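You operate a simulated robot arm through the tools that you are given. There is no shell and no other tool. Be economical: measure what you need, move in short steps, check, and stop when the job is done.

You are at the controls of a simulated robot arm. One attempt, no reset.

Task
Weigh about 150 grams of beans from the brown mug into the pink dish.
Fine: dish on the bench scale, zero it, then pour to within ten grams of 150; the mug goes back.

The check looks at the end state, three seconds after you hand in, the way a careful person would. Anything else that was tipped, shoved, dropped, spilled or broken makes it a failure.

Robot
A 7-joint arm with a two-finger parallel gripper, fixed in place. Base frame: the origin is at the foot of the arm, x ahead of it, y to its left, z up; the work surface is at about z = 86. Readings come in cm, degrees, newtons and seconds.
With the tool pointing down near the work surface it reaches from about 24 to 68 cm from the base axis. Its first joint turns from -66.0 to 66.0 degrees. Payload 2.4 kg.
The TCP is the grasp point between the finger pads, 3 cm short of the fingertips. In the tool frame z runs along the fingers and y along their closing line. The gripper opens to 9.4 cm. The fingers are 2.8 cm wide and 1 cm thick; the gripper's body (5 by 9.6 cm) begins 5.5 cm behind the TCP.
Orientation is that of the tool frame in the base frame, as a unit quaternion [w, x, y, z]. With the fingers straight down and closing along the base's y, the tool's x points along the base's -x, its y along +y and its z along -z.

Tools
- The arm moves only by the tool nudge_tool. Its arguments are lists of equal length, an entry for each row: "delta_pos": the shift along the tool's x, y, z in cm, a list of three; "dr": the turn, a rotation vector about the tool's x, y, z in degrees, a list of three; "jaw": the closure, from 0 (fully open) to 1 (shut). In form: {"delta_pos": [[x, y, z], ...], "dr": [[wx, wy, wz], ...], "jaw": [jaw, ...]}. A call has 1 to 10 rows; each row is the pose to reach, as a shift and turn from the pose commanded when the call began, along the tool's axes at that moment. Each row takes 0.2 s and may step no farther than 5 cm and 8.6 degrees from the row before; otherwise, or with a gripper value out of range, the whole call is refused. Where a pose cannot be reached the arm comes as near as it can. A force on the tool above 40 N (or 10 N above the force at the start of the call, whichever is more), or a blocked arm, ends the call early, and 0.2 s more pass. Each finger travels about 15.3 cm/s and halts on what it meets, pressing with about 29 N; the grip force reading is that of the motor and also rises with nothing between the fingers. The clock runs only during rows and for 0.2 s after the last one: add rows that repeat a pose to give the fingers time. It gives the time, the measured TCP pose, the force on the tool (base axes), the opening and the grip force at its end, in the units of the frame above (readings bear some noise).
- Cameras (640 x 400 px; columns grow to the right, rows downward): "scene" is fixed at [4.69, 48.01, 144.88]; the picture's right is [-0.67, -0.74, 0.00], its down [-0.39, 0.36, -0.85] and it looks along [0.63, -0.57, -0.53] (base axes); focal length 358 px, centre (320, 200). "wrist" rides on the gripper at [-3.7, 0, -5.8] in the tool frame; the picture's right is [0.00, -1.00, 0.00], its down [0.97, 0.00, -0.24] and it looks along [0.24, 0.00, 0.97] (tool axes); focal length 218 px, centre (320, 200).
- snapshot(camera): a new picture of that camera. No time passes.
- point_at(camera, pixels): for up to 12 pixels [column, row] of the newest picture of that camera ("zoom" is the newest enlarged one), the place [x, y, z] in the base frame of the surface seen there, good to about 0.3 cm. No time passes.
- close_up(camera, box): a new picture of the part [left, top, right, bottom] of that camera's present view, enlarged. No time passes.
- close_job(): hands the job in; it is judged then, once.

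Keep the steps short. Do not move on a guess: measure, check each grasp and each placing, and mend mistakes. In all there are 80 turns and 46 pictures (those below and enlarged ones count). Leave the gripper open and the arm clear of the work at the hand-in unless told otherwise, and finish with a single line.

The tools are called after "Request:" as name(argument=value, ...) on one line, values as JSON. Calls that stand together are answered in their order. nudge_tool: Moves the arm, as the interface text tells. Its arguments: {"type":"object","properties":{"delta_pos":{"type":"array"},"dr":{"type":"array"},"jaw":{"type":"array"}},"required":["delta_pos","dr","jaw"]} The other tools are called the same way: snapshot (camera) takes a picture; point_at (camera, pixels) gives the place of the surface under pixels of a picture; close_up (camera, box) takes an enlarged picture of a part of a camera's view; close_job () hands the job in.

At the start:

```text
time_s: 0.0
position: [35.17, -14.87, 117.27]
tool_rot: [0.0, 0.0, 1.0, 0.0]
ft_force: [0.4, 0.3, 0.1]
gripper_width: 9.41
grasp_force: 0.0
```

scene: 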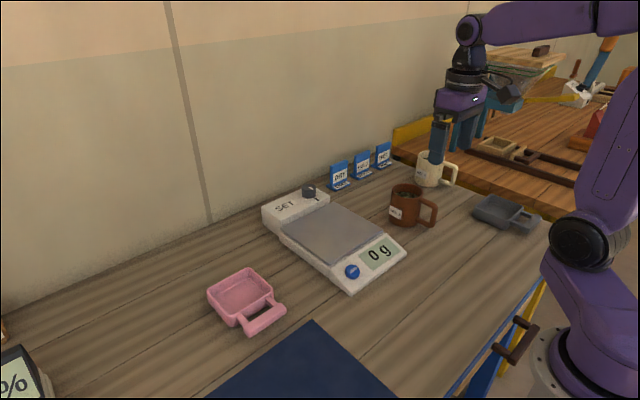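
wrist: 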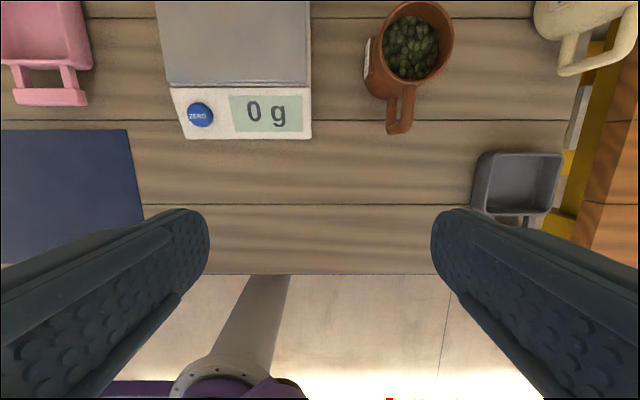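

I see the pink dish on the left, a scale reading 0 g with a ZERO button and a SET knob, and the brown mug with beans. I'll enlarge the main parts first.

Request:
close_up(camera="scene", box=[200, 140, 460, 340])

Request:
point_at(camera="scene", pixels=[[240, 292], [212, 294], [263, 272], [244, 322], [284, 308], [265, 321], [330, 232], [352, 271], [309, 192], [410, 190], [433, 212], [395, 214]])

Request:
point_at(camera="wrist", pixels=[[200, 114], [240, 50], [410, 45], [400, 120], [410, 5], [370, 50], [452, 40], [50, 95], [40, 30], [165, 85], [310, 85], [250, 130]])

```text
2.00 times, centred on (330, 240) of scene
```

zoom: 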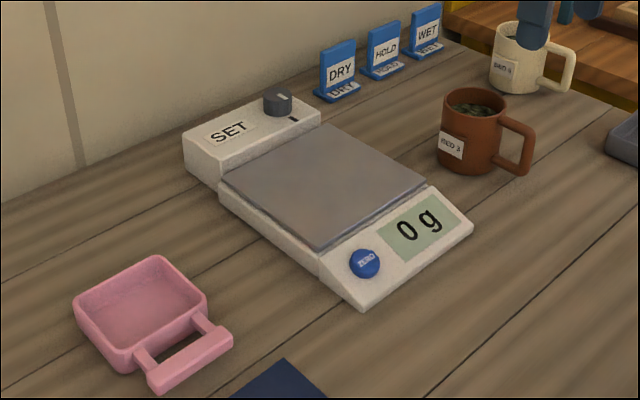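

```text
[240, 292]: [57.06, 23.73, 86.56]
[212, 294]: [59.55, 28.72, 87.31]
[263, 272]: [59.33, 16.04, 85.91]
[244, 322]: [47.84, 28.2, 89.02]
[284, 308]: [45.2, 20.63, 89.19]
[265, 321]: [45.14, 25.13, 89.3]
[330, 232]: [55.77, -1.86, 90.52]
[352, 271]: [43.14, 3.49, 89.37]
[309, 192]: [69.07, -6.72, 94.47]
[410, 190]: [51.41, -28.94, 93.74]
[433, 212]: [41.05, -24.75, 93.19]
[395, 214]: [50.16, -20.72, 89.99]
```

```text
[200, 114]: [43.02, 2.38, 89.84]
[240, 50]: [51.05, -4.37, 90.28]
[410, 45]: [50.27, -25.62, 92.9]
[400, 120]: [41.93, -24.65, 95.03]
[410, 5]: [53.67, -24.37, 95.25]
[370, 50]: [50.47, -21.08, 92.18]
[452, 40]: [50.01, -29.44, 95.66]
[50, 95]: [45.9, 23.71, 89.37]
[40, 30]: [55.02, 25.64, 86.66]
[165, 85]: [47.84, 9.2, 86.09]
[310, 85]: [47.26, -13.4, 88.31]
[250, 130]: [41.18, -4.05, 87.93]
```

Next I want exact edges of the dish, platter and mug, so I'll enlarge the wrist view.

Request:
close_up(camera="wrist", box=[0, 0, 320, 200])

Request:
point_at(camera="scene", pixels=[[285, 237], [330, 206], [380, 234], [334, 262], [348, 288], [404, 253], [266, 207], [320, 190], [270, 228], [238, 268], [209, 289], [273, 290]])

Request:
point_at(camera="zoom", pixels=[[28, 190], [165, 186], [100, 193], [95, 152], [45, 152], [130, 155], [95, 130], [180, 120], [318, 160], [480, 240], [400, 225], [610, 220]])

```text
2.00 times, centred on (160, 100) of wrist
```

zoom: 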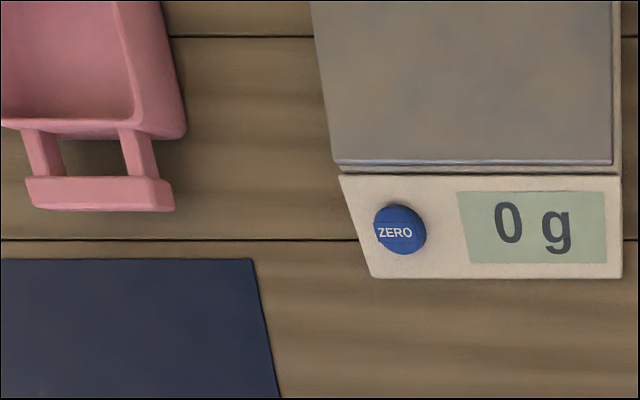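

```text
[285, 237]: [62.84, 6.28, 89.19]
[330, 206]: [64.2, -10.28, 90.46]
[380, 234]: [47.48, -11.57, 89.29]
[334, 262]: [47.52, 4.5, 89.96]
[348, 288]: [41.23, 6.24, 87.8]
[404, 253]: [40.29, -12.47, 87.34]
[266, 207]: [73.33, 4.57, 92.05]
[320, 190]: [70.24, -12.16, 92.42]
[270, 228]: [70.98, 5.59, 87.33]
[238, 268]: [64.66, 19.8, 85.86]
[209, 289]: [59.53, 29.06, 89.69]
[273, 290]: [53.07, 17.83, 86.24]
```

```text
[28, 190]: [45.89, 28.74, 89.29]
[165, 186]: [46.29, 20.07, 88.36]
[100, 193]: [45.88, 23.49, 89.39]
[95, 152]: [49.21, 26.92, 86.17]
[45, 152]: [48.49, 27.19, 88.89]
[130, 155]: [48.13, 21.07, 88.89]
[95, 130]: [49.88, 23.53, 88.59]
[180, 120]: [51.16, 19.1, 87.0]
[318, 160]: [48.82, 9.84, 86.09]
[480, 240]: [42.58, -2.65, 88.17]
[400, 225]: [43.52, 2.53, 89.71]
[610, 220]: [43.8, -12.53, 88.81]
```

Measurements so far:
- Platter: x 47.5–64, y -11.5–5.5, z 90.4.
- Dish handle bar: x≈46, y 20–28.7, top z≈89.4.

I'll move above the bar while turning the tool +90° about base z, so the fingers straddle the bar.

Request:
nudge_tool(delta_pos=[[-1.1, 3.9, 1], [-2.2, 7.8, 2], [-3.2, 11.8, 3], [-4.3, 15.7, 4], [-5.4, 19.6, 5], [-6.5, 23.5, 6], [-7.6, 27.4, 7], [-8.6, 31.4, 8], [-9.7, 35.3, 9], [-10.8, 39.2, 10]], dr=[[0, 0, -8.5], [0, 0, -17], [0, 0, -25.5], [0, 0, -34], [0, 0, -42.5], [0, 0, -51], [0, 0, -59.5], [0, 0, -68], [0, 0, -76.5], [0, 0, -85]], jaw=[0, 0, 0, 0, 0, 0, 0.1, 0.2, 0.3, 0.4])

Request:
nudge_tool(delta_pos=[[0, 0, 0], [0, 0, 0]], dr=[[0, 0, -5], [0, 0, -5]], jaw=[0.4, 0.4])

Request:
snapshot(camera="wrist")

```text
time_s: 2.2
position: [45.97, 24.25, 107.38]
tool_rot: [0.0, -0.676, 0.737, 0.001]
ft_force: [0.7, 0.3, -0.1]
gripper_width: 5.65
grasp_force: 0.1
```

```text
time_s: 2.8
position: [45.99, 24.28, 107.3]
tool_rot: [0.0, 0.708, -0.706, 0.0]
ft_force: [0.1, 0.1, 0.1]
gripper_width: 5.66
grasp_force: 0.2
```

```text
41 pictures are left
```

wrist: 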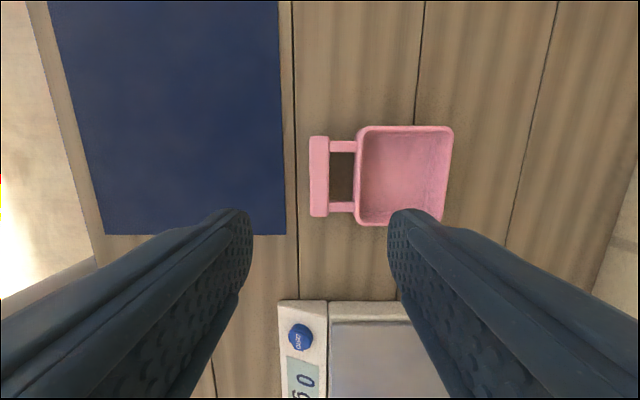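

The bar appears at columns 309–329, so it is centred under the fingers in x. I'll measure the bar, gap and struts.

Request:
point_at(camera="wrist", pixels=[[319, 140], [319, 176], [319, 212], [312, 176], [326, 176], [341, 147], [341, 206], [341, 176], [359, 176], [450, 130], [440, 218], [405, 175]])

```text
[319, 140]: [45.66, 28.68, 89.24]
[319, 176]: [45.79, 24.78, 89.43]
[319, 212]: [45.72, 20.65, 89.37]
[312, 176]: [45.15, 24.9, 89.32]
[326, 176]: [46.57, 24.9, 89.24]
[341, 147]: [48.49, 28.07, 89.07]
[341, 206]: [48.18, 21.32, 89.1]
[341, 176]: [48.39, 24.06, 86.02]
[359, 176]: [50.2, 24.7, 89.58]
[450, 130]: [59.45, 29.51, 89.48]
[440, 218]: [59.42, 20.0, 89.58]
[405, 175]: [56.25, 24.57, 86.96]
```

The bar centre is (45.75, 24.65) and the gap is about 2.9 cm. I'll set the jaw to about 4 cm and descend to TCP z≈89.7.

Request:
nudge_tool(delta_pos=[[-0.37, 0.24, 3], [-0.37, 0.24, 6.5], [-0.37, 0.24, 10.5], [-0.37, 0.24, 13.5], [-0.37, 0.24, 15.5], [-0.37, 0.24, 16.6], [-0.37, 0.24, 17.6], [-0.37, 0.24, 17.6]], dr=[[0, 0, 0], [0, 0, 0], [0, 0, 0], [0, 0, 0], [0, 0, 0], [0, 0, 0], [0, 0, 0], [0, 0, 0]], jaw=[0.5, 0.575, 0.575, 0.575, 0.575, 0.575, 0.575, 0.575])

Request:
snapshot(camera="wrist")

```text
time_s: 4.6
position: [45.86, 24.67, 89.7]
tool_rot: [0.0, 0.707, -0.707, 0.0]
ft_force: [-0.2, 0.1, -0.5]
gripper_width: 4.02
grasp_force: 0.0
```

```text
40 pictures are left
```

wrist: 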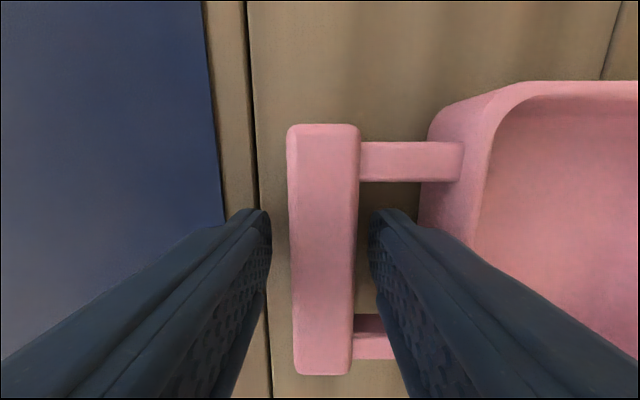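

The fingers straddle the bar without touching it. I'll close and then lift 3 cm.

Request:
nudge_tool(delta_pos=[[0, 0, 0], [0, 0, 0], [0, 0, 0], [0, 0, 0]], dr=[[0, 0, 0], [0, 0, 0], [0, 0, 0], [0, 0, 0]], jaw=[0.75, 1, 1, 1])

Request:
nudge_tool(delta_pos=[[0, 0, -0.7], [0, 0, -1.5], [0, 0, -3], [0, 0, -5], [0, 0, -5]], dr=[[0, 0, 0], [0, 0, 0], [0, 0, 0], [0, 0, 0], [0, 0, 0]], jaw=[1, 1, 1, 1, 1])

Request:
snapshot(camera="scene")

```text
time_s: 5.6
position: [45.68, 24.75, 89.77]
tool_rot: [0.001, -0.707, 0.707, 0.0]
ft_force: [-0.7, -1.5, 7.6]
gripper_width: 2.15
grasp_force: 29.1
```

```text
time_s: 6.8
position: [45.86, 24.85, 94.78]
tool_rot: [0.0, 0.707, -0.707, 0.0]
ft_force: [-0.5, 0.4, -1.4]
gripper_width: 2.17
grasp_force: 29.3
```

```text
39 pictures are left
```

scene: 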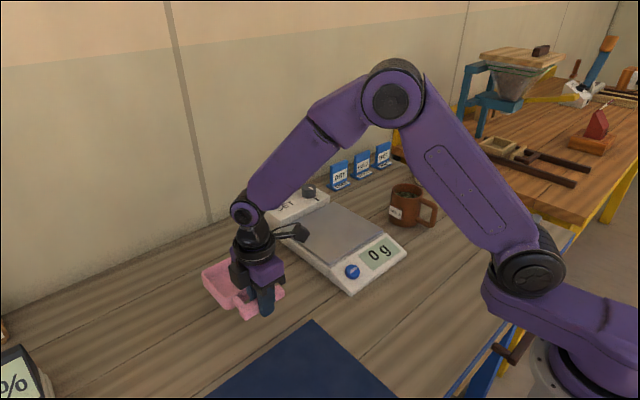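

The dish is held (about 1.4 N) and level. I'll lift clear, then swing it over the scale while turning -90° so the handle ends up pointing to +y, away from the display and button.

Request:
nudge_tool(delta_pos=[[0, 0, -3.7], [0, 0, -7.4], [2.33, -1.25, -7.4], [4.65, -2.5, -7.4], [7, -3.75, -7.4], [9.3, -5, -7.4], [11.6, -6.25, -7.4], [14, -7.5, -7.4], [16.3, -8.75, -7.4], [18.65, -10, -7.4]], dr=[[0, 0, 0], [0, 0, 0], [0, 0, 8.5], [0, 0, 17], [0, 0, 25.5], [0, 0, 34], [0, 0, 42.5], [0, 0, 51], [0, 0, 59.5], [0, 0, 68]], jaw=[1, 1, 1, 1, 1, 1, 1, 1, 1, 1])

Request:
nudge_tool(delta_pos=[[0, 0, 0], [0, 0, 0], [0, 0, 0], [0, 0, 0]], dr=[[0, 0, 8], [0, 0, 16], [0, 0, 22], [0, 0, 22]], jaw=[1, 1, 1, 1])

Request:
snapshot(camera="wrist")

Request:
snapshot(camera="scene")

```text
time_s: 9.0
position: [55.78, 6.14, 102.19]
tool_rot: [0.0, -0.189, 0.982, 0.0]
ft_force: [0.8, 0.0, -0.7]
gripper_width: 2.16
grasp_force: 29.3
```

```text
time_s: 10.0
position: [55.79, 6.0, 102.28]
tool_rot: [0.0, 0.002, 1.0, 0.0]
ft_force: [-0.3, -0.4, -1.6]
gripper_width: 2.16
grasp_force: 29.0
```

```text
38 pictures are left
```

wrist: 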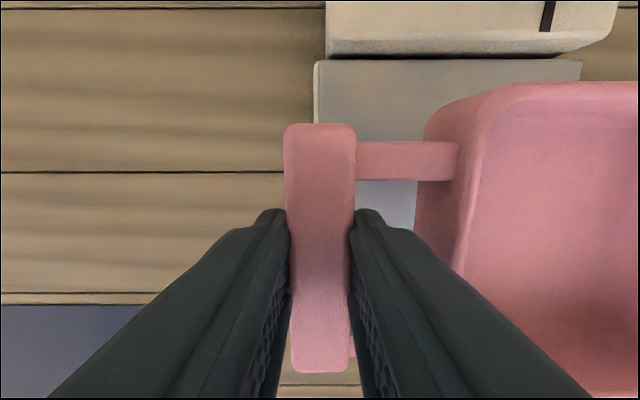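

```text
37 pictures are left
```

scene: 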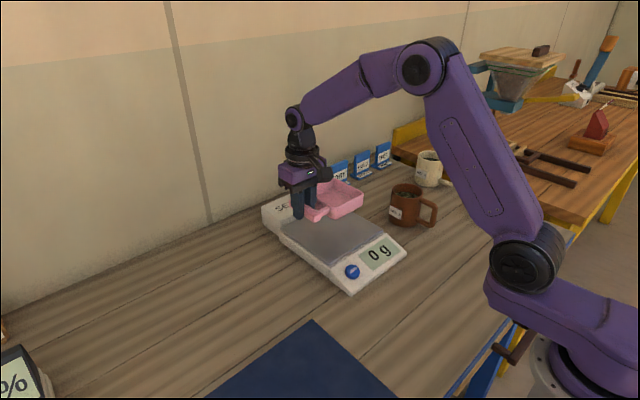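

The dish sits over the platter with the handle to the left. I'll lower it by about 8 cm, slowly at the end.

Request:
nudge_tool(delta_pos=[[0, 0.15, 3], [0, 0.15, 5.5], [0, 0.15, 7], [0, 0.15, 7.5], [0, 0.15, 7.8], [0, 0.15, 8.0], [0, 0.15, 8.0]], dr=[[0, 0, 0], [0, 0, 0], [0, 0, 0], [0, 0, 0], [0, 0, 0], [0, 0, 0], [0, 0, 0]], jaw=[1, 1, 1, 1, 1, 1, 1])

Request:
close_up(camera="scene", box=[240, 150, 440, 300])

```text
time_s: 11.6
position: [55.8, 6.07, 94.17]
tool_rot: [0.002, 0.0, 1.0, -0.001]
ft_force: [-1.7, -2.6, 21.2]
gripper_width: 2.14
grasp_force: 28.8
```

```text
2.67 times, centred on (340, 225) of scene
```

zoom: 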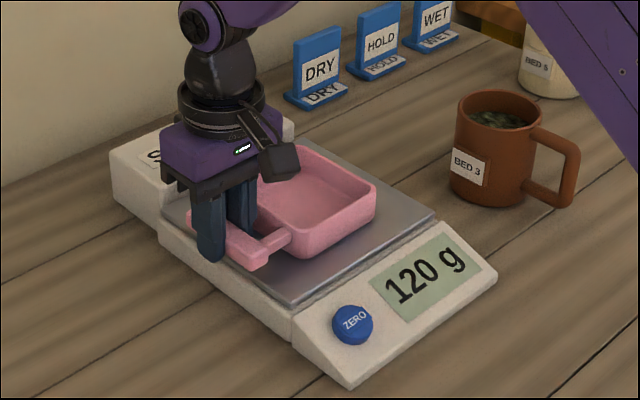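

The dish touches the platter with 21 N and the scale reads 120 g. I'll ease up slightly, open to about 4 cm, and rise.

Request:
nudge_tool(delta_pos=[[0, 0, -0.15], [0, 0, -0.15], [0, 0, -0.15], [0, 0, -0.15], [0, 0, -0.15]], dr=[[0, 0, 0], [0, 0, 0], [0, 0, 0], [0, 0, 0], [0, 0, 0]], jaw=[1, 0.75, 0.6, 0.6, 0.6])

Request:
nudge_tool(delta_pos=[[0, 0, -1.5], [0, 0, -4], [0, 0, -8], [0, 0, -12], [0, 0, -12]], dr=[[0, 0, 0], [0, 0, 0], [0, 0, 0], [0, 0, 0], [0, 0, 0]], jaw=[0.6, 0.6, 0.6, 0.6, 0.6])

Request:
close_up(camera="scene", box=[240, 150, 440, 300])

```text
time_s: 12.8
position: [55.84, 6.17, 94.19]
tool_rot: [0.0, 0.0, 1.0, 0.0]
ft_force: [0.8, -0.4, -0.3]
gripper_width: 3.77
grasp_force: 0.2
```

```text
time_s: 14.0
position: [55.6, 6.13, 105.89]
tool_rot: [0.0, 0.0, 1.0, 0.0]
ft_force: [0.4, 0.0, 1.3]
gripper_width: 3.78
grasp_force: 0.1
```

```text
2.67 times, centred on (340, 225) of scene
```

zoom: 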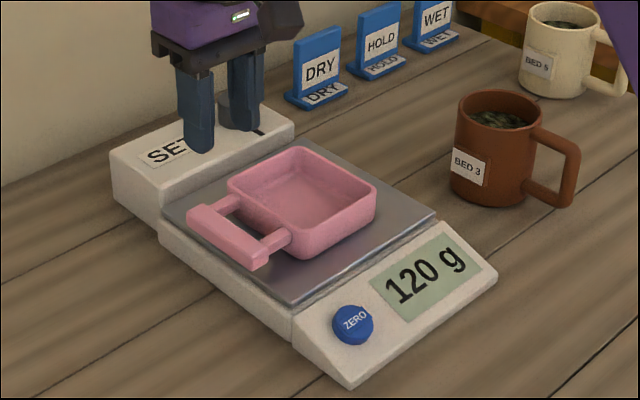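

The dish weighs 120 g and rests fully on the platter. Next is ZERO: I'll close the fingers, go above the button at about (43.1, 2.7), and check.

Request:
nudge_tool(delta_pos=[[3, -0.8, 0], [6.5, -1.7, 0], [10, -2.6, 2], [12.6, -3.4, 5], [12.6, -3.4, 7.5], [12.6, -3.4, 7.5]], dr=[[0, 0, 0], [0, 0, 0], [0, 0, 0], [0, 0, 0], [0, 0, 0], [0, 0, 0]], jaw=[0.6, 0.7, 0.85, 1, 1, 1])

Request:
snapshot(camera="wrist")

Request:
point_at(camera="scene", pixels=[[352, 271]])

```text
time_s: 15.4
position: [43.36, 2.82, 98.65]
tool_rot: [0.0, 0.0, 1.0, 0.0]
ft_force: [-0.2, -0.4, 0.5]
gripper_width: 0.0
grasp_force: 29.0
```

```text
34 pictures are left
```

wrist: 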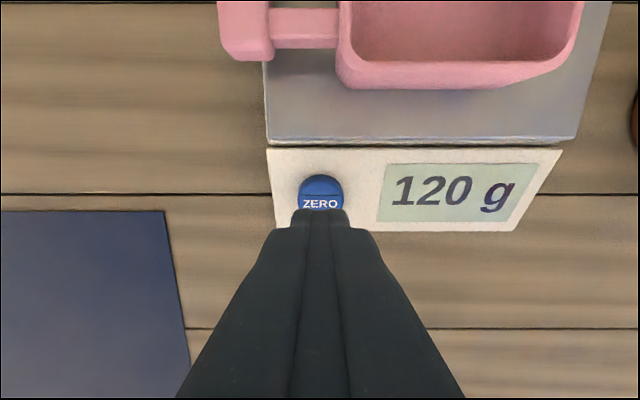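

```text
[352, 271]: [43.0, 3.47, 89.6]
```

Request:
point_at(camera="wrist", pixels=[[321, 178], [321, 190], [302, 192], [341, 192], [321, 204]])

```text
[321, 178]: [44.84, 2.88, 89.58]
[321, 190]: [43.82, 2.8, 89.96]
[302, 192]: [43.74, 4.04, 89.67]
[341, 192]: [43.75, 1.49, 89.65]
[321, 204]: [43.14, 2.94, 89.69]
```

The button is centred under the fingers at (43.4, 2.8, 89.9). I'll press down about 6 cm with small end steps, then come back up.

Request:
nudge_tool(delta_pos=[[0, 0, 3], [0, 0, 5], [0, 0, 5.5], [0, 0, 5.7], [0, 0, 5.9], [0, 0, 6.0], [0, 0, 5.5], [0, 0, 3], [0, 0, 0], [0, 0, 0]], dr=[[0, 0, 0], [0, 0, 0], [0, 0, 0], [0, 0, 0], [0, 0, 0], [0, 0, 0], [0, 0, 0], [0, 0, 0], [0, 0, 0], [0, 0, 0]], jaw=[1, 1, 1, 1, 1, 1, 1, 1, 1, 1])

Request:
close_up(camera="wrist", box=[220, 0, 640, 262])

```text
time_s: 17.6
position: [43.21, 2.77, 98.68]
tool_rot: [-0.001, 0.0, 1.0, 0.0]
ft_force: [0.4, 0.1, 0.8]
gripper_width: 0.01
grasp_force: 28.8
```

```text
1.52 times, centred on (430, 131) of wrist
```

zoom: 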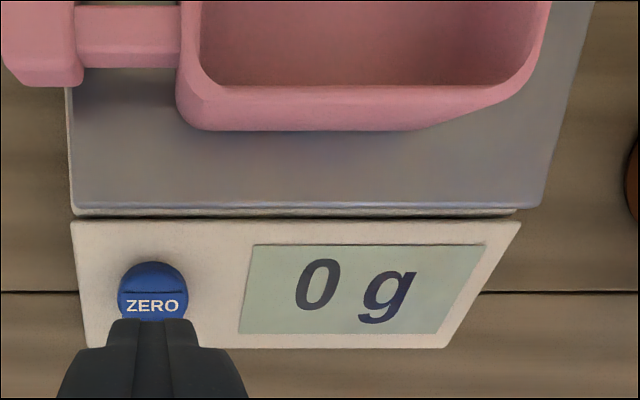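

The display reads 0 g with the dish on it. Now the mug. I'll back away to about (34, -24.7, 105) while pitching the fingers forward to near horizontal, then look at the handle.

Request:
nudge_tool(delta_pos=[[0.5, -0.5, -3], [1, -2, -6.5], [2, -5, -6.5], [3, -9, -6.5], [4, -12, -6.5], [5, -15, -6.5], [6, -18, -6.5], [7, -21, -6.5], [8, -24, -6.5], [9, -27.4, -6.5]], dr=[[0, 0, 0], [0, -8, 0], [0, -16, 0], [0, -24, 0], [0, -32, 0], [0, -40, 0], [0, -48, 0], [0, -56, 0], [0, -64, 0], [0, -72, 0]], jaw=[1, 0.9, 0.8, 0.7, 0.6, 0.55, 0.5, 0.5, 0.5, 0.5])

Request:
snapshot(camera="wrist")

Request:
snapshot(camera="scene")

```text
time_s: 19.8
position: [42.69, -22.36, 107.07]
tool_rot: [0.559, 0.001, 0.829, 0.0]
ft_force: [0.8, -0.5, -0.2]
gripper_width: 4.67
grasp_force: 0.0
out of reach, approached as far as the arm can: row 7, 8, 9, 10
```

```text
32 pictures are left
```

wrist: 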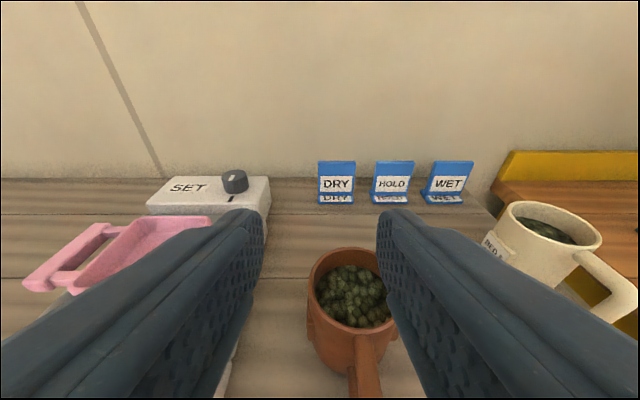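

```text
31 pictures are left
```

scene: 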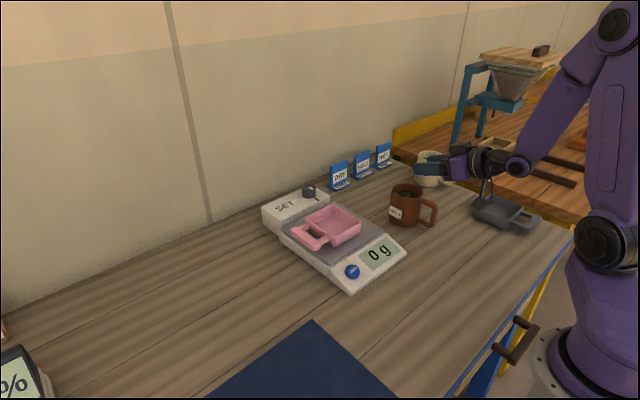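

The arm stops at about 68° pitch near x = 42.7, so I'll use about 60° for the grasp. First I'll measure the mug and handle from the scene camera.

Request:
close_up(camera="scene", box=[370, 160, 460, 240])

Request:
point_at(camera="wrist", pixels=[[365, 345], [362, 375], [352, 375], [376, 375], [366, 395], [310, 280], [350, 250], [350, 330], [350, 290]])

```text
5.00 times, centred on (415, 200) of scene
```

zoom: 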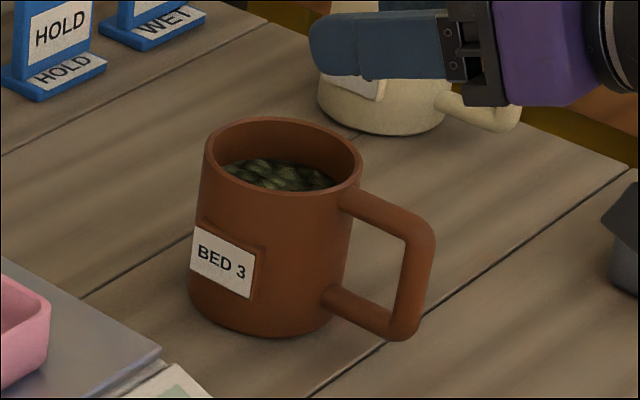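

```text
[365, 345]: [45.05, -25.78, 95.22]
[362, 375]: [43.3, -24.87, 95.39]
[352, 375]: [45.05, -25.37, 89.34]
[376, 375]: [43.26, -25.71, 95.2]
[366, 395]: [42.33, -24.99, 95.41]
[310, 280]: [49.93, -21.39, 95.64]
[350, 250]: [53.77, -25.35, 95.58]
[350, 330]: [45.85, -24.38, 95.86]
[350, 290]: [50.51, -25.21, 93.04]
```

Request:
point_at(camera="zoom", pixels=[[350, 198], [385, 208], [420, 230], [428, 250], [418, 290], [408, 325], [385, 325], [345, 300], [395, 250], [380, 260], [205, 300], [270, 338]])

```text
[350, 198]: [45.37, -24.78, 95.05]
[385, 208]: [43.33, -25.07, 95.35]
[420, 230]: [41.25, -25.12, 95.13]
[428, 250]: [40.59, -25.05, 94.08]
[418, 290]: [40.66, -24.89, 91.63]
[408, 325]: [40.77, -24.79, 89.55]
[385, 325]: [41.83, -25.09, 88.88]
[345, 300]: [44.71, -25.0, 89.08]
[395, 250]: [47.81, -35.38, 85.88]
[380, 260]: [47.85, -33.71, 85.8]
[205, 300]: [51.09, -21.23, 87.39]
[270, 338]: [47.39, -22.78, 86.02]
```

Handle geometry: D shape in the x–z plane, y≈-25.15, outer x≈40.5, top z≈95.4. I'm unsure which commanded pose is stored after the clipped move, so I'll reduce the pitch by 8° and read back.

Request:
nudge_tool(delta_pos=[[0, 0, 0], [0, 0, 0]], dr=[[0, 8, 0], [0, 8, 0]], jaw=[0.5, 0.5])

```text
time_s: 20.4
position: [42.66, -22.43, 107.18]
tool_rot: [0.499, 0.0, 0.867, 0.0]
ft_force: [0.2, 0.5, -0.5]
gripper_width: 4.7
grasp_force: 0.0
```

Clipped poses are stored, and the pitch is now 60°. I'll move to hover just above the handle at (42.2, -25.2, 100).

Request:
nudge_tool(delta_pos=[[0, -2.77, 0], [2.2, -2.77, 1.1], [4.4, -2.77, 2.2], [6.46, -2.77, 3.2], [6.46, -2.77, 3.2]], dr=[[0, 0, 0], [0, 0, 0], [0, 0, 0], [0, 0, 0], [0, 0, 0]], jaw=[0.5, 0.5, 0.55, 0.55, 0.55])

Request:
snapshot(camera="wrist")

```text
time_s: 21.6
position: [41.94, -24.87, 100.03]
tool_rot: [0.5, -0.001, 0.866, 0.0]
ft_force: [0.6, -0.8, -0.4]
gripper_width: 4.23
grasp_force: 0.0
```

```text
29 pictures are left
```

wrist: 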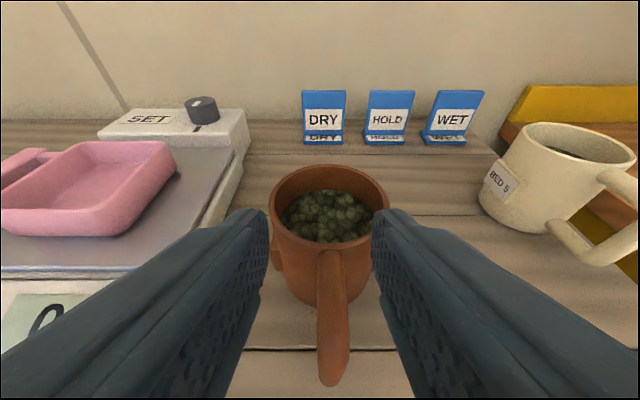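

Request:
point_at(camera="wrist", pixels=[[331, 265], [331, 300], [333, 340], [322, 320], [345, 320], [333, 375], [330, 170], [275, 205], [385, 200]])

```text
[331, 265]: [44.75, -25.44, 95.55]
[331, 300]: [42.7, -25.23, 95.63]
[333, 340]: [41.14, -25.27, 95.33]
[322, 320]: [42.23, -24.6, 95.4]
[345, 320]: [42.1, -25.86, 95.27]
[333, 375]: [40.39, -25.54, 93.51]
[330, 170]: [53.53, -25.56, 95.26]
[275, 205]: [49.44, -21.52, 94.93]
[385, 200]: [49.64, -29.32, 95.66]
```

The handle centreline is y≈-25.25, so I'll shift -0.4 in y and descend to TCP z≈94, straddling the upper corner of the handle.

Request:
nudge_tool(delta_pos=[[0, -0.42, 0], [2, -0.42, 1.3], [3.5, -0.42, 2.2], [4.5, -0.42, 2.85], [4.98, -0.42, 3.17], [4.98, -0.42, 3.17]], dr=[[0, 0, 0], [0, 0, 0], [0, 0, 0], [0, 0, 0], [0, 0, 0], [0, 0, 0]], jaw=[0.55, 0.55, 0.55, 0.55, 0.55, 0.55])

Request:
snapshot(camera="wrist")

Request:
close_up(camera="scene", box=[360, 140, 500, 240])

```text
time_s: 23.0
position: [42.4, -25.1, 94.16]
tool_rot: [0.5, -0.001, 0.866, 0.0]
ft_force: [0.2, 0.0, 0.5]
gripper_width: 4.22
grasp_force: 0.1
```

```text
28 pictures are left
```

wrist: 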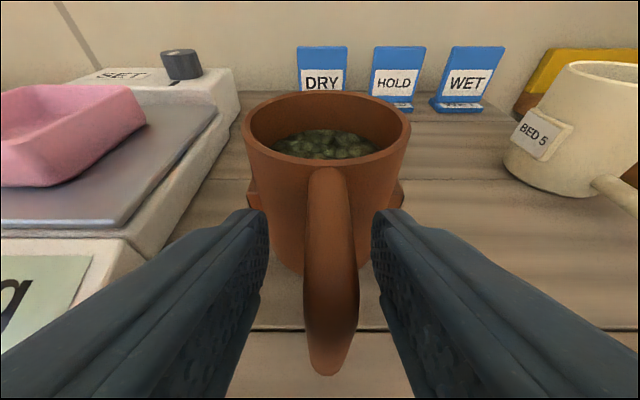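

```text
4.00 times, centred on (430, 190) of scene
```

zoom: 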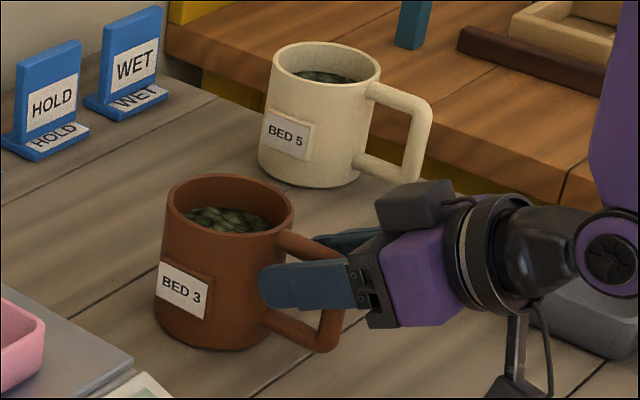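

The fingers straddle the handle (its centre is about 0.3 cm to the -y side). I'll shift by that and close gradually.

Request:
nudge_tool(delta_pos=[[0, -0.25, 0], [0, -0.25, 0], [0, -0.25, 0], [0, -0.25, 0], [0, -0.25, 0], [0, -0.25, 0], [0, -0.25, 0]], dr=[[0, 0, 0], [0, 0, 0], [0, 0, 0], [0, 0, 0], [0, 0, 0], [0, 0, 0], [0, 0, 0]], jaw=[0.6, 0.7, 0.78, 0.83, 0.9, 1, 1])

Request:
nudge_tool(delta_pos=[[-0.26, 0, -0.15], [-0.52, 0, -0.3], [-0.87, 0, -0.5], [-1.3, 0, -0.75], [-1.3, 0, -0.75]], dr=[[0, 0, 0], [0, 0, 0], [0, 0, 0], [0, 0, 0], [0, 0, 0]], jaw=[1, 1, 1, 1, 1])

Request:
close_up(camera="scene", box=[360, 140, 500, 240])

```text
time_s: 24.6
position: [42.13, -25.52, 94.21]
tool_rot: [0.5, 0.0, 0.866, -0.001]
ft_force: [0.2, -0.5, 0.5]
gripper_width: 1.83
grasp_force: 29.0
```

```text
time_s: 25.8
position: [42.27, -25.53, 95.59]
tool_rot: [0.499, 0.0, 0.867, 0.0]
ft_force: [0.6, -0.6, -3.0]
gripper_width: 1.84
grasp_force: 28.9
```

```text
4.00 times, centred on (430, 190) of scene
```

zoom: 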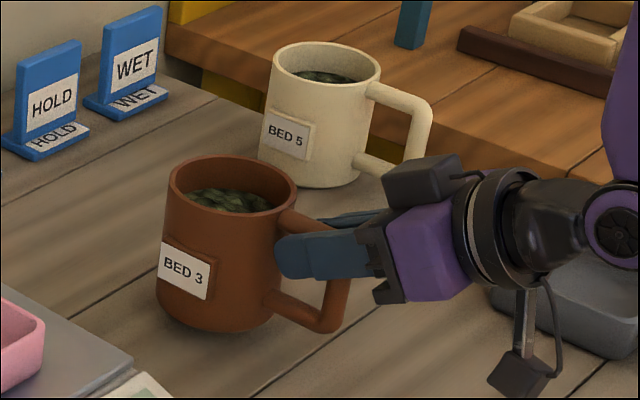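

The mug is held upright, about 3 N (roughly 300 g gross). I'll lift to z≈108, then carry it level in y to over the dish line (TCP y≈-3.4).

Request:
nudge_tool(delta_pos=[[-2.5, 0, -1.3], [-5.5, 0, -2.8], [-8.5, 0, -4.3], [-11.1, 0.8, -5.6], [-11.1, 3.3, -5.6], [-11.1, 7, -5.6], [-11.1, 11, -5.6], [-11.1, 15, -5.6], [-11.1, 19, -5.6], [-11.1, 22.1, -5.6]], dr=[[0, 0, 0], [0, 0, 0], [0, 0, 0], [0, 0, 0], [0, 0, 0], [0, 0, 0], [0, 0, 0], [0, 0, 0], [0, 0, 0], [0, 0, 0]], jaw=[1, 1, 1, 1, 1, 1, 1, 1, 1, 1])

Request:
snapshot(camera="scene")

```text
time_s: 28.0
position: [43.47, -3.42, 108.23]
tool_rot: [0.499, -0.001, 0.867, 0.0]
ft_force: [0.3, 0.6, -3.1]
gripper_width: 1.85
grasp_force: 28.8
```

```text
25 pictures are left
```

scene: 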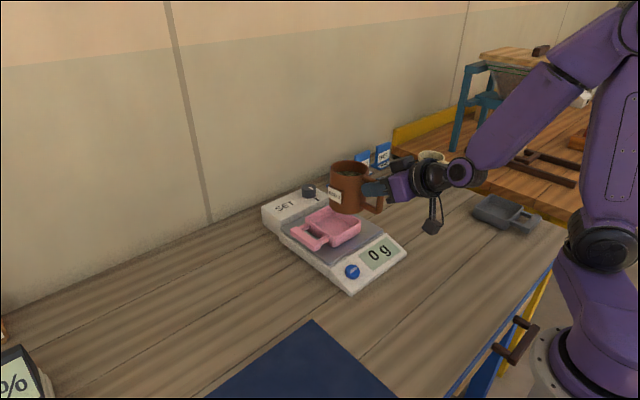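

The display is visible under the mug and reads 0 g. I'll tilt forward to 40°, staying in place, with the lip at about x=54 over the dish.

Request:
nudge_tool(delta_pos=[[0, 0, 0], [0, 0, 0], [0, 0, 0], [0, 0, 0], [0, 0, 0], [0, 0, 0]], dr=[[0, 8, 0], [0, 16, 0], [0, 24, 0], [0, 32, 0], [0, 40, 0], [0, 40, 0]], jaw=[1, 1, 1, 1, 1, 1])

Request:
close_up(camera="scene", box=[260, 130, 460, 290])

```text
time_s: 29.4
position: [42.15, -2.08, 106.81]
tool_rot: [0.183, 0.003, 0.983, -0.016]
ft_force: [-0.8, -0.1, -3.6]
gripper_width: 1.86
grasp_force: 29.0
out of reach, approached as far as the arm can: row 3, 5, 6
```

```text
2.50 times, centred on (360, 210) of scene
```

zoom: 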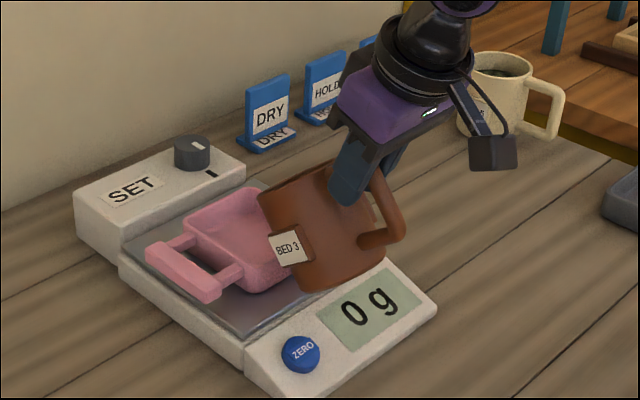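

Still 0 g, and that last bit came close to a reach limit (the arm drifted to y -2.1 with a slight roll). I'll move a little up and forward to (46.6, -3.3, 110), correct the roll, and see whether it follows properly.

Request:
nudge_tool(delta_pos=[[-1.3, -0.3, -0.34], [-2.6, -0.6, -0.68], [-4, -0.9, -1], [-5.3, -1.2, -1.36], [-5.3, -1.2, -1.36]], dr=[[-0.5, 0, 0], [-1, 0, 0], [-1.5, 0, 0], [-1.9, 0, 0], [-1.9, 0, 0]], jaw=[1, 1, 1, 1, 1])

```text
time_s: 30.6
position: [45.3, -2.6, 106.96]
tool_rot: [0.191, 0.0, 0.981, -0.021]
ft_force: [0.4, 0.2, -3.2]
gripper_width: 1.83
grasp_force: 29.2
out of reach, approached as far as the arm can: row 1, 2, 3, 4, 5
```

The arm is still limited here. I'll look at its configuration before choosing a way around.

Request:
snapshot(camera="scene")

```text
23 pictures are left
```

scene: 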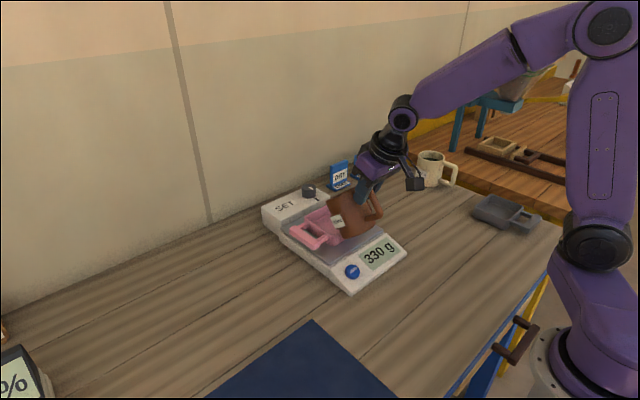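

Request:
close_up(camera="scene", box=[290, 170, 420, 280])

Request:
nudge_tool(delta_pos=[[0, 0, 0]], dr=[[0, 0, 0]], jaw=[1])

```text
3.64 times, centred on (355, 225) of scene
```

zoom: 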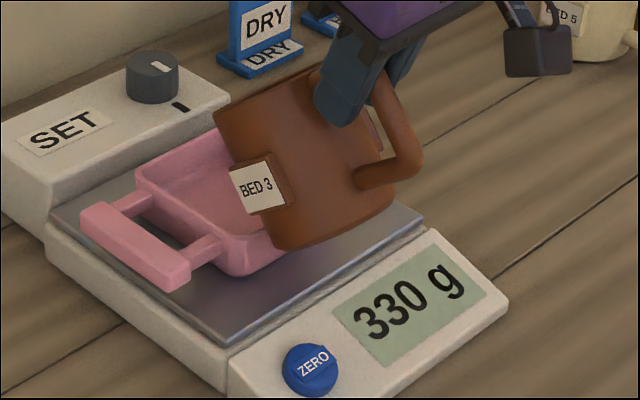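

```text
time_s: 31.0
position: [45.42, -2.58, 106.98]
tool_rot: [0.19, 0.0, 0.982, -0.022]
ft_force: [0.0, -0.4, -2.6]
gripper_width: 1.83
grasp_force: 29.0
```

The mug's underside is leaning on the dish edge, which explains 330 g, so no beans have poured. I'll back off in -x first, then tilt the mug back upright.

Request:
nudge_tool(delta_pos=[[0.9, 0, -0.36], [1.9, 0, -0.75], [2.8, 0, -1.1], [2.8, 0, -1.1], [2.8, 0, -1.1], [2.8, 0, -1.1], [2.8, 0, -1.1]], dr=[[0, 0, 0], [0, 0, 0], [0, -8, 0], [0, -16, 0], [0, -24, 0], [0, -32, 0], [0, -38, 0]], jaw=[1, 1, 1, 1, 1, 1, 1])

Request:
snapshot(camera="scene")

```text
time_s: 32.6
position: [42.1, -2.63, 106.94]
tool_rot: [0.499, -0.008, 0.866, -0.019]
ft_force: [-0.4, 0.9, -3.8]
gripper_width: 1.85
grasp_force: 29.0
out of reach, approached as far as the arm can: row 5
```

```text
21 pictures are left
```

scene: 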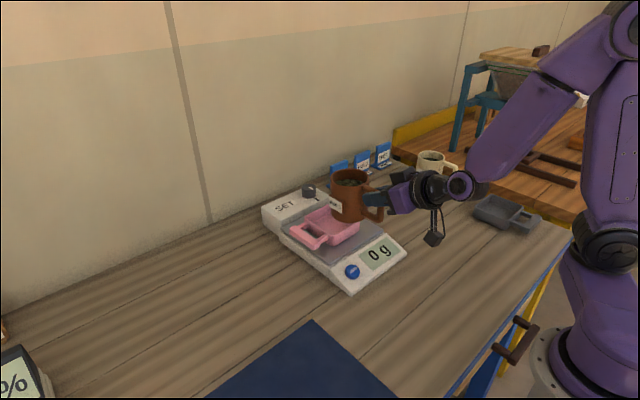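

The scale is back to 0 g, nothing spilled, and the mug is upright again. I'll raise it to (48, -3.3, 115), clear of the dish, and try tilting 32° there to see how the arm follows.

Request:
nudge_tool(delta_pos=[[-2.5, -0.2, 0.3], [-5, -0.4, 0.6], [-7.5, -0.6, 0.8], [-9.9, -0.7, 1.1], [-9.9, -0.7, 1.1]], dr=[[-0.4, 0, 0.5], [-0.8, 0, 1], [-1.1, 0, 1.5], [-1.4, 0, 1.9], [-1.4, 0, 1.9]], jaw=[1, 1, 1, 1, 1])

Request:
nudge_tool(delta_pos=[[0, 0, 0], [0, 0, 0], [0, 0, 0], [0, 0, 0], [0, 0, 0]], dr=[[0, 8, 0], [0, 16, 0], [0, 24, 0], [0, 32, 0], [0, 32, 0]], jaw=[1, 1, 1, 1, 1])

```text
time_s: 33.8
position: [48.0, -2.91, 115.33]
tool_rot: [0.5, 0.001, 0.866, -0.001]
ft_force: [0.2, 0.2, -3.3]
gripper_width: 1.85
grasp_force: 29.0
```

```text
time_s: 35.0
position: [47.88, -2.14, 114.62]
tool_rot: [0.261, 0.004, 0.965, -0.008]
ft_force: [-0.4, 0.7, -3.4]
gripper_width: 1.84
grasp_force: 29.3
out of reach, approached as far as the arm can: row 2, 4, 5
```

Forward tilt is limited in this arm configuration (it stops at about 30° pitch). The alternative is to pour sideways towards +y by rolling about the finger axis. I'll bring the mug upright, shift to y≈-11, then raise the pitch towards horizontal and check reach.

Request:
nudge_tool(delta_pos=[[0, -1, 0], [0, -2.5, 0], [0, -5, 0], [0, -7.5, 0], [0, -9, 0], [0, -9, 0]], dr=[[-1, -6, 0], [-1, -13, 0], [-1, -20, 0], [-1, -26, 0], [-1, -30, 0], [-1, -30, 0]], jaw=[1, 1, 1, 1, 1, 1])

```text
time_s: 36.4
position: [47.86, -11.19, 114.69]
tool_rot: [0.484, -0.003, 0.875, 0.008]
ft_force: [-0.3, -0.8, -2.9]
gripper_width: 1.44
grasp_force: 29.0
out of reach, approached as far as the arm can: row 4
```

The grip width fell from 1.84 to 1.44, so I need to look at the mug now.

Request:
snapshot(camera="wrist")

Request:
snapshot(camera="scene")

```text
20 pictures are left
```

wrist: 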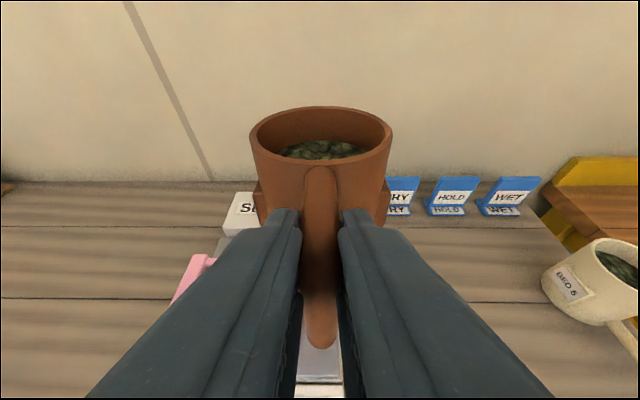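

```text
19 pictures are left
```

scene: 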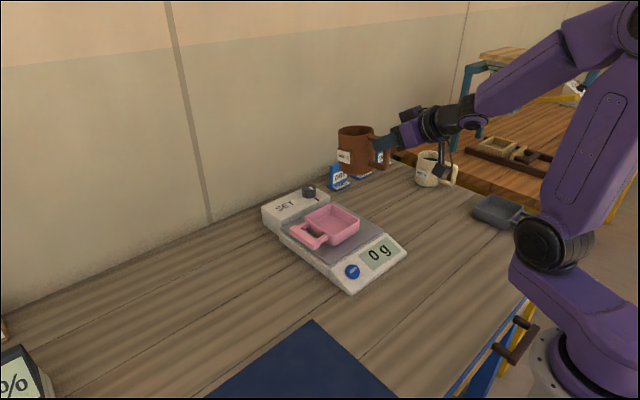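

The mug is still held, but it looks further out in the fingers. I'll measure where it sits relative to the TCP.

Request:
point_at(camera="wrist", pixels=[[320, 110], [320, 184], [252, 145], [390, 145], [320, 175], [320, 200], [320, 240], [320, 300], [320, 340], [305, 260], [336, 260]])

Request:
close_up(camera="scene", box=[320, 95, 460, 195])

```text
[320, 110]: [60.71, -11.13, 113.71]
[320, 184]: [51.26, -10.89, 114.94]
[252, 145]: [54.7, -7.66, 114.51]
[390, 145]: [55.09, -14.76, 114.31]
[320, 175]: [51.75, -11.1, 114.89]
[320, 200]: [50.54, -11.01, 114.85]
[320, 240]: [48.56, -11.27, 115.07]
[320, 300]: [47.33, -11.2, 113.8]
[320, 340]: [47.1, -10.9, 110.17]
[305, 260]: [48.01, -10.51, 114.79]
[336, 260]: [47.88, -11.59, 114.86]
```

```text
4.00 times, centred on (390, 145) of scene
```

zoom: 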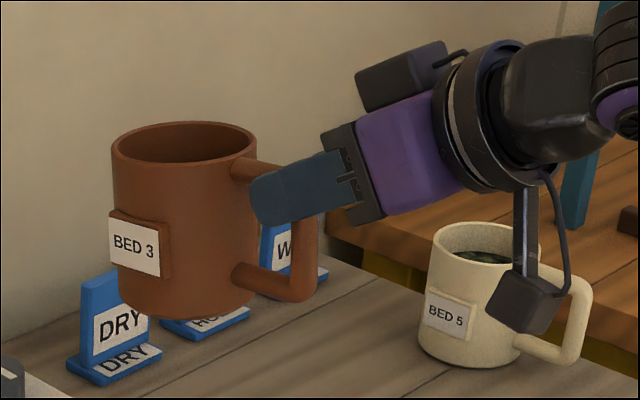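

The mug has slipped about 1 cm but is held solidly on the handle corner and is nearly upright. Rolling puts one finger under the handle, which holds it better. I'll move slowly to (51, -8.8, 107).

Request:
nudge_tool(delta_pos=[[0.7, 0.35, 1], [1.6, 0.8, 2.2], [2.5, 1.2, 3.4], [3.4, 1.65, 4.6], [4.2, 2.05, 5.8], [4.89, 2.4, 6.71], [4.89, 2.4, 6.71]], dr=[[0, -0.5, 0], [0, -1, 0], [0, -1.5, 0], [0, -2, 0], [0, -2.5, 0], [0, -3, 0], [0, -3, 0]], jaw=[1, 1, 1, 1, 1, 1, 1])

Request:
nudge_tool(delta_pos=[[0, 0, 0], [0, 0, 0], [0, 0, 0], [0, 0, 0], [0, 0, 0], [0, 0, 0]], dr=[[0, 0, -6], [0, 0, -13], [0, 0, -20], [0, 0, -27], [0, 0, -35], [0, 0, -35]], jaw=[1, 1, 1, 1, 1, 1])

Request:
snapshot(camera="scene")

```text
time_s: 38.0
position: [50.88, -8.85, 106.93]
tool_rot: [0.508, -0.001, 0.861, 0.007]
ft_force: [0.4, -0.4, -3.3]
gripper_width: 1.47
grasp_force: 28.6
```

```text
time_s: 39.4
position: [51.0, -9.13, 107.32]
tool_rot: [0.484, -0.261, 0.823, -0.144]
ft_force: [-0.2, -0.5, -3.2]
gripper_width: 1.46
grasp_force: 28.4
out of reach, approached as far as the arm can: row 5, 6
```

```text
17 pictures are left
```

scene: 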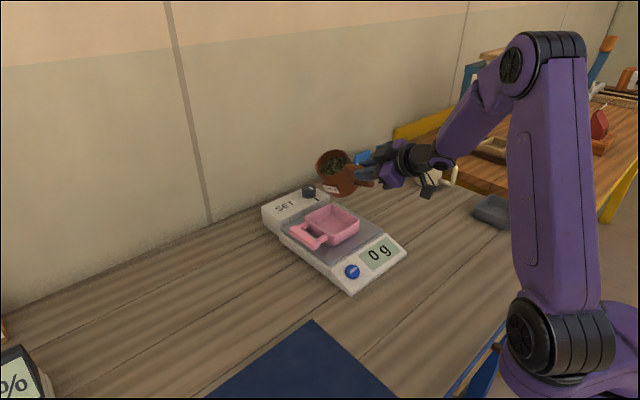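

Rolling this way stops at about 34°. I'll roll back upright and test the opposite roll, which means pouring towards -y from the +y side of the dish.

Request:
nudge_tool(delta_pos=[[0, 0, 0], [0, 0, 0], [0, 0, 0], [0, 0, 0], [0, 0, 0], [0, 0, 0], [0, 0, 0], [0, 0, 0], [0, 0, 0]], dr=[[0, 0, 8], [0, 0, 16], [0, 0, 24], [0, 0, 32], [0, 0, 40], [0, 0, 48], [0, 0, 56], [0, 0, 64], [0, 0, 64]], jaw=[1, 1, 1, 1, 1, 1, 1, 1, 1])

```text
time_s: 41.4
position: [50.89, -8.99, 107.38]
tool_rot: [0.489, 0.215, 0.835, 0.134]
ft_force: [0.3, 0.2, -3.5]
gripper_width: 1.45
grasp_force: 29.0
```

The positive roll reached +29° without trouble. I'll carry the mug to the +y side, TCP y≈+2.4, so the lip will pour towards -y into the dish centre.

Request:
nudge_tool(delta_pos=[[0.7, 1.3, 0], [1.5, 2.7, 0], [2.4, 4.4, 0], [3.3, 6, 0], [4.2, 7.6, 0], [5, 9.1, 0], [5.5, 9.98, 0], [5.5, 9.98, 0]], dr=[[0, 0, 0], [0, 0, 0], [0, 0, 0], [0, 0, 0], [0, 0, 0], [0, 0, 0], [0, 0, 0], [0, 0, 0]], jaw=[1, 1, 1, 1, 1, 1, 1, 1])

Request:
nudge_tool(delta_pos=[[0, 0, 0], [0, 0, 0], [0, 0, 0], [0, 0, 0], [0, 0, 0]], dr=[[0, 0, 6], [0, 0, 12], [0, 0, 18], [0, 0, 22], [0, 0, 22]], jaw=[1, 1, 1, 1, 1])

Request:
close_up(camera="scene", box=[250, 120, 450, 290])

```text
time_s: 43.2
position: [50.86, 2.34, 107.63]
tool_rot: [0.489, 0.214, 0.835, 0.135]
ft_force: [0.0, 0.3, -2.7]
gripper_width: 1.46
grasp_force: 28.7
```

```text
time_s: 44.4
position: [50.91, 2.43, 107.6]
tool_rot: [0.454, 0.371, 0.778, 0.225]
ft_force: [0.0, -0.8, -3.3]
gripper_width: 1.48
grasp_force: 28.5
```

```text
2.35 times, centred on (350, 205) of scene
```

zoom: 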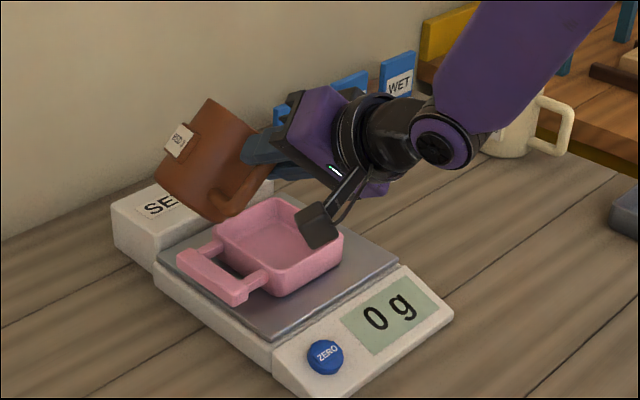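

The roll tracks well (51°). Before the flow starts I'll check from the wrist that the lip is over the dish.

Request:
snapshot(camera="wrist")

```text
15 pictures are left
```

wrist: 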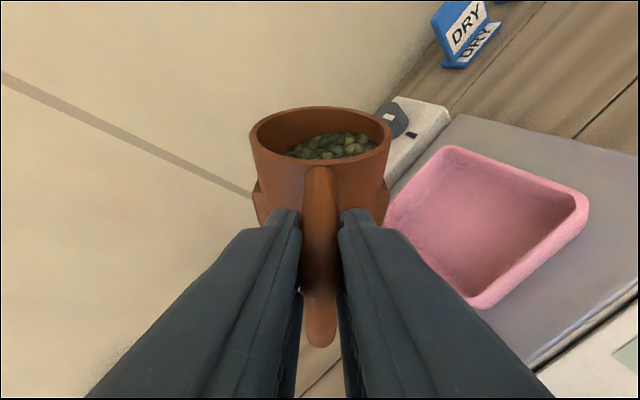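

Request:
point_at(camera="wrist", pixels=[[389, 140], [385, 160], [370, 173], [320, 107], [252, 145], [445, 150], [588, 205], [480, 300], [395, 215], [490, 230], [540, 255], [335, 140]])

```text
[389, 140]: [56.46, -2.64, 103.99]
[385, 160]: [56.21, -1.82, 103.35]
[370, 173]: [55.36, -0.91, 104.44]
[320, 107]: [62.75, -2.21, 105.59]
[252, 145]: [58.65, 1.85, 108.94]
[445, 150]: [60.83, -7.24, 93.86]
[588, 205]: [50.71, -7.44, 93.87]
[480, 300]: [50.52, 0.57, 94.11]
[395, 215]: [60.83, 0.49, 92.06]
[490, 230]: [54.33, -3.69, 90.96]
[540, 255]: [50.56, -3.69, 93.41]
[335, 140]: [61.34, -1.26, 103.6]
```

The lip is at about (56.4, -2.4, 103.7), and the dish spans x 50.5–60.8, y -8–1, so it is well centred. I'll roll to 59° and hold.

Request:
nudge_tool(delta_pos=[[0, 0, 0], [0, 0, 0], [0, 0, 0], [0, 0, 0], [0, 0, 0], [0, 0, 0]], dr=[[0, 0, 2], [0, 0, 4], [0, 0, 6], [0, 0, 8], [0, 0, 8], [0, 0, 8]], jaw=[1, 1, 1, 1, 1, 1])

Request:
close_up(camera="scene", box=[250, 120, 450, 290])

```text
time_s: 45.8
position: [50.93, 2.42, 107.49]
tool_rot: [0.437, 0.424, 0.75, 0.256]
ft_force: [0.0, -0.1, -2.7]
gripper_width: 1.47
grasp_force: 29.0
```

```text
2.35 times, centred on (350, 205) of scene
```

zoom: 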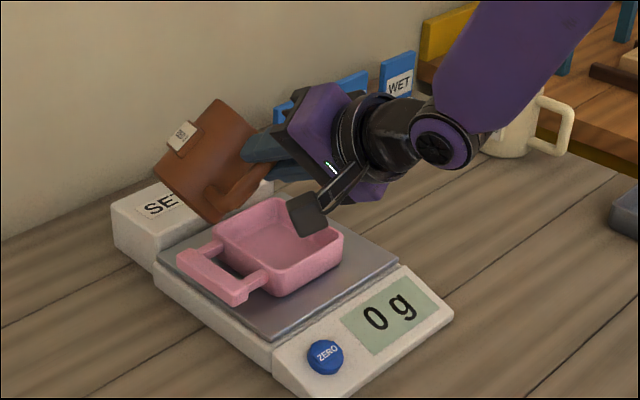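

Still 0 g at about 50° tilt. I'll roll another 8°.

Request:
nudge_tool(delta_pos=[[0, 0, 0], [0, 0, 0], [0, 0, 0], [0, 0, 0], [0, 0, 0], [0, 0, 0]], dr=[[0, 0, 2], [0, 0, 4], [0, 0, 6], [0, 0, 8], [0, 0, 8], [0, 0, 8]], jaw=[1, 1, 1, 1, 1, 1])

Request:
close_up(camera="scene", box=[250, 120, 450, 290])

```text
time_s: 47.2
position: [50.98, 2.46, 107.48]
tool_rot: [0.418, 0.475, 0.719, 0.286]
ft_force: [0.5, -0.8, -3.5]
gripper_width: 1.47
grasp_force: 29.4
```

```text
2.35 times, centred on (350, 205) of scene
```

zoom: 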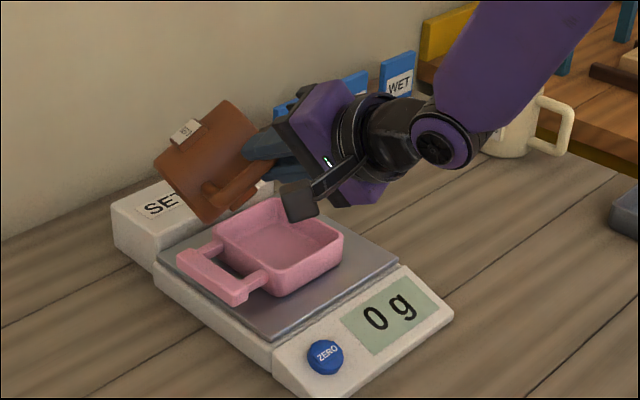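

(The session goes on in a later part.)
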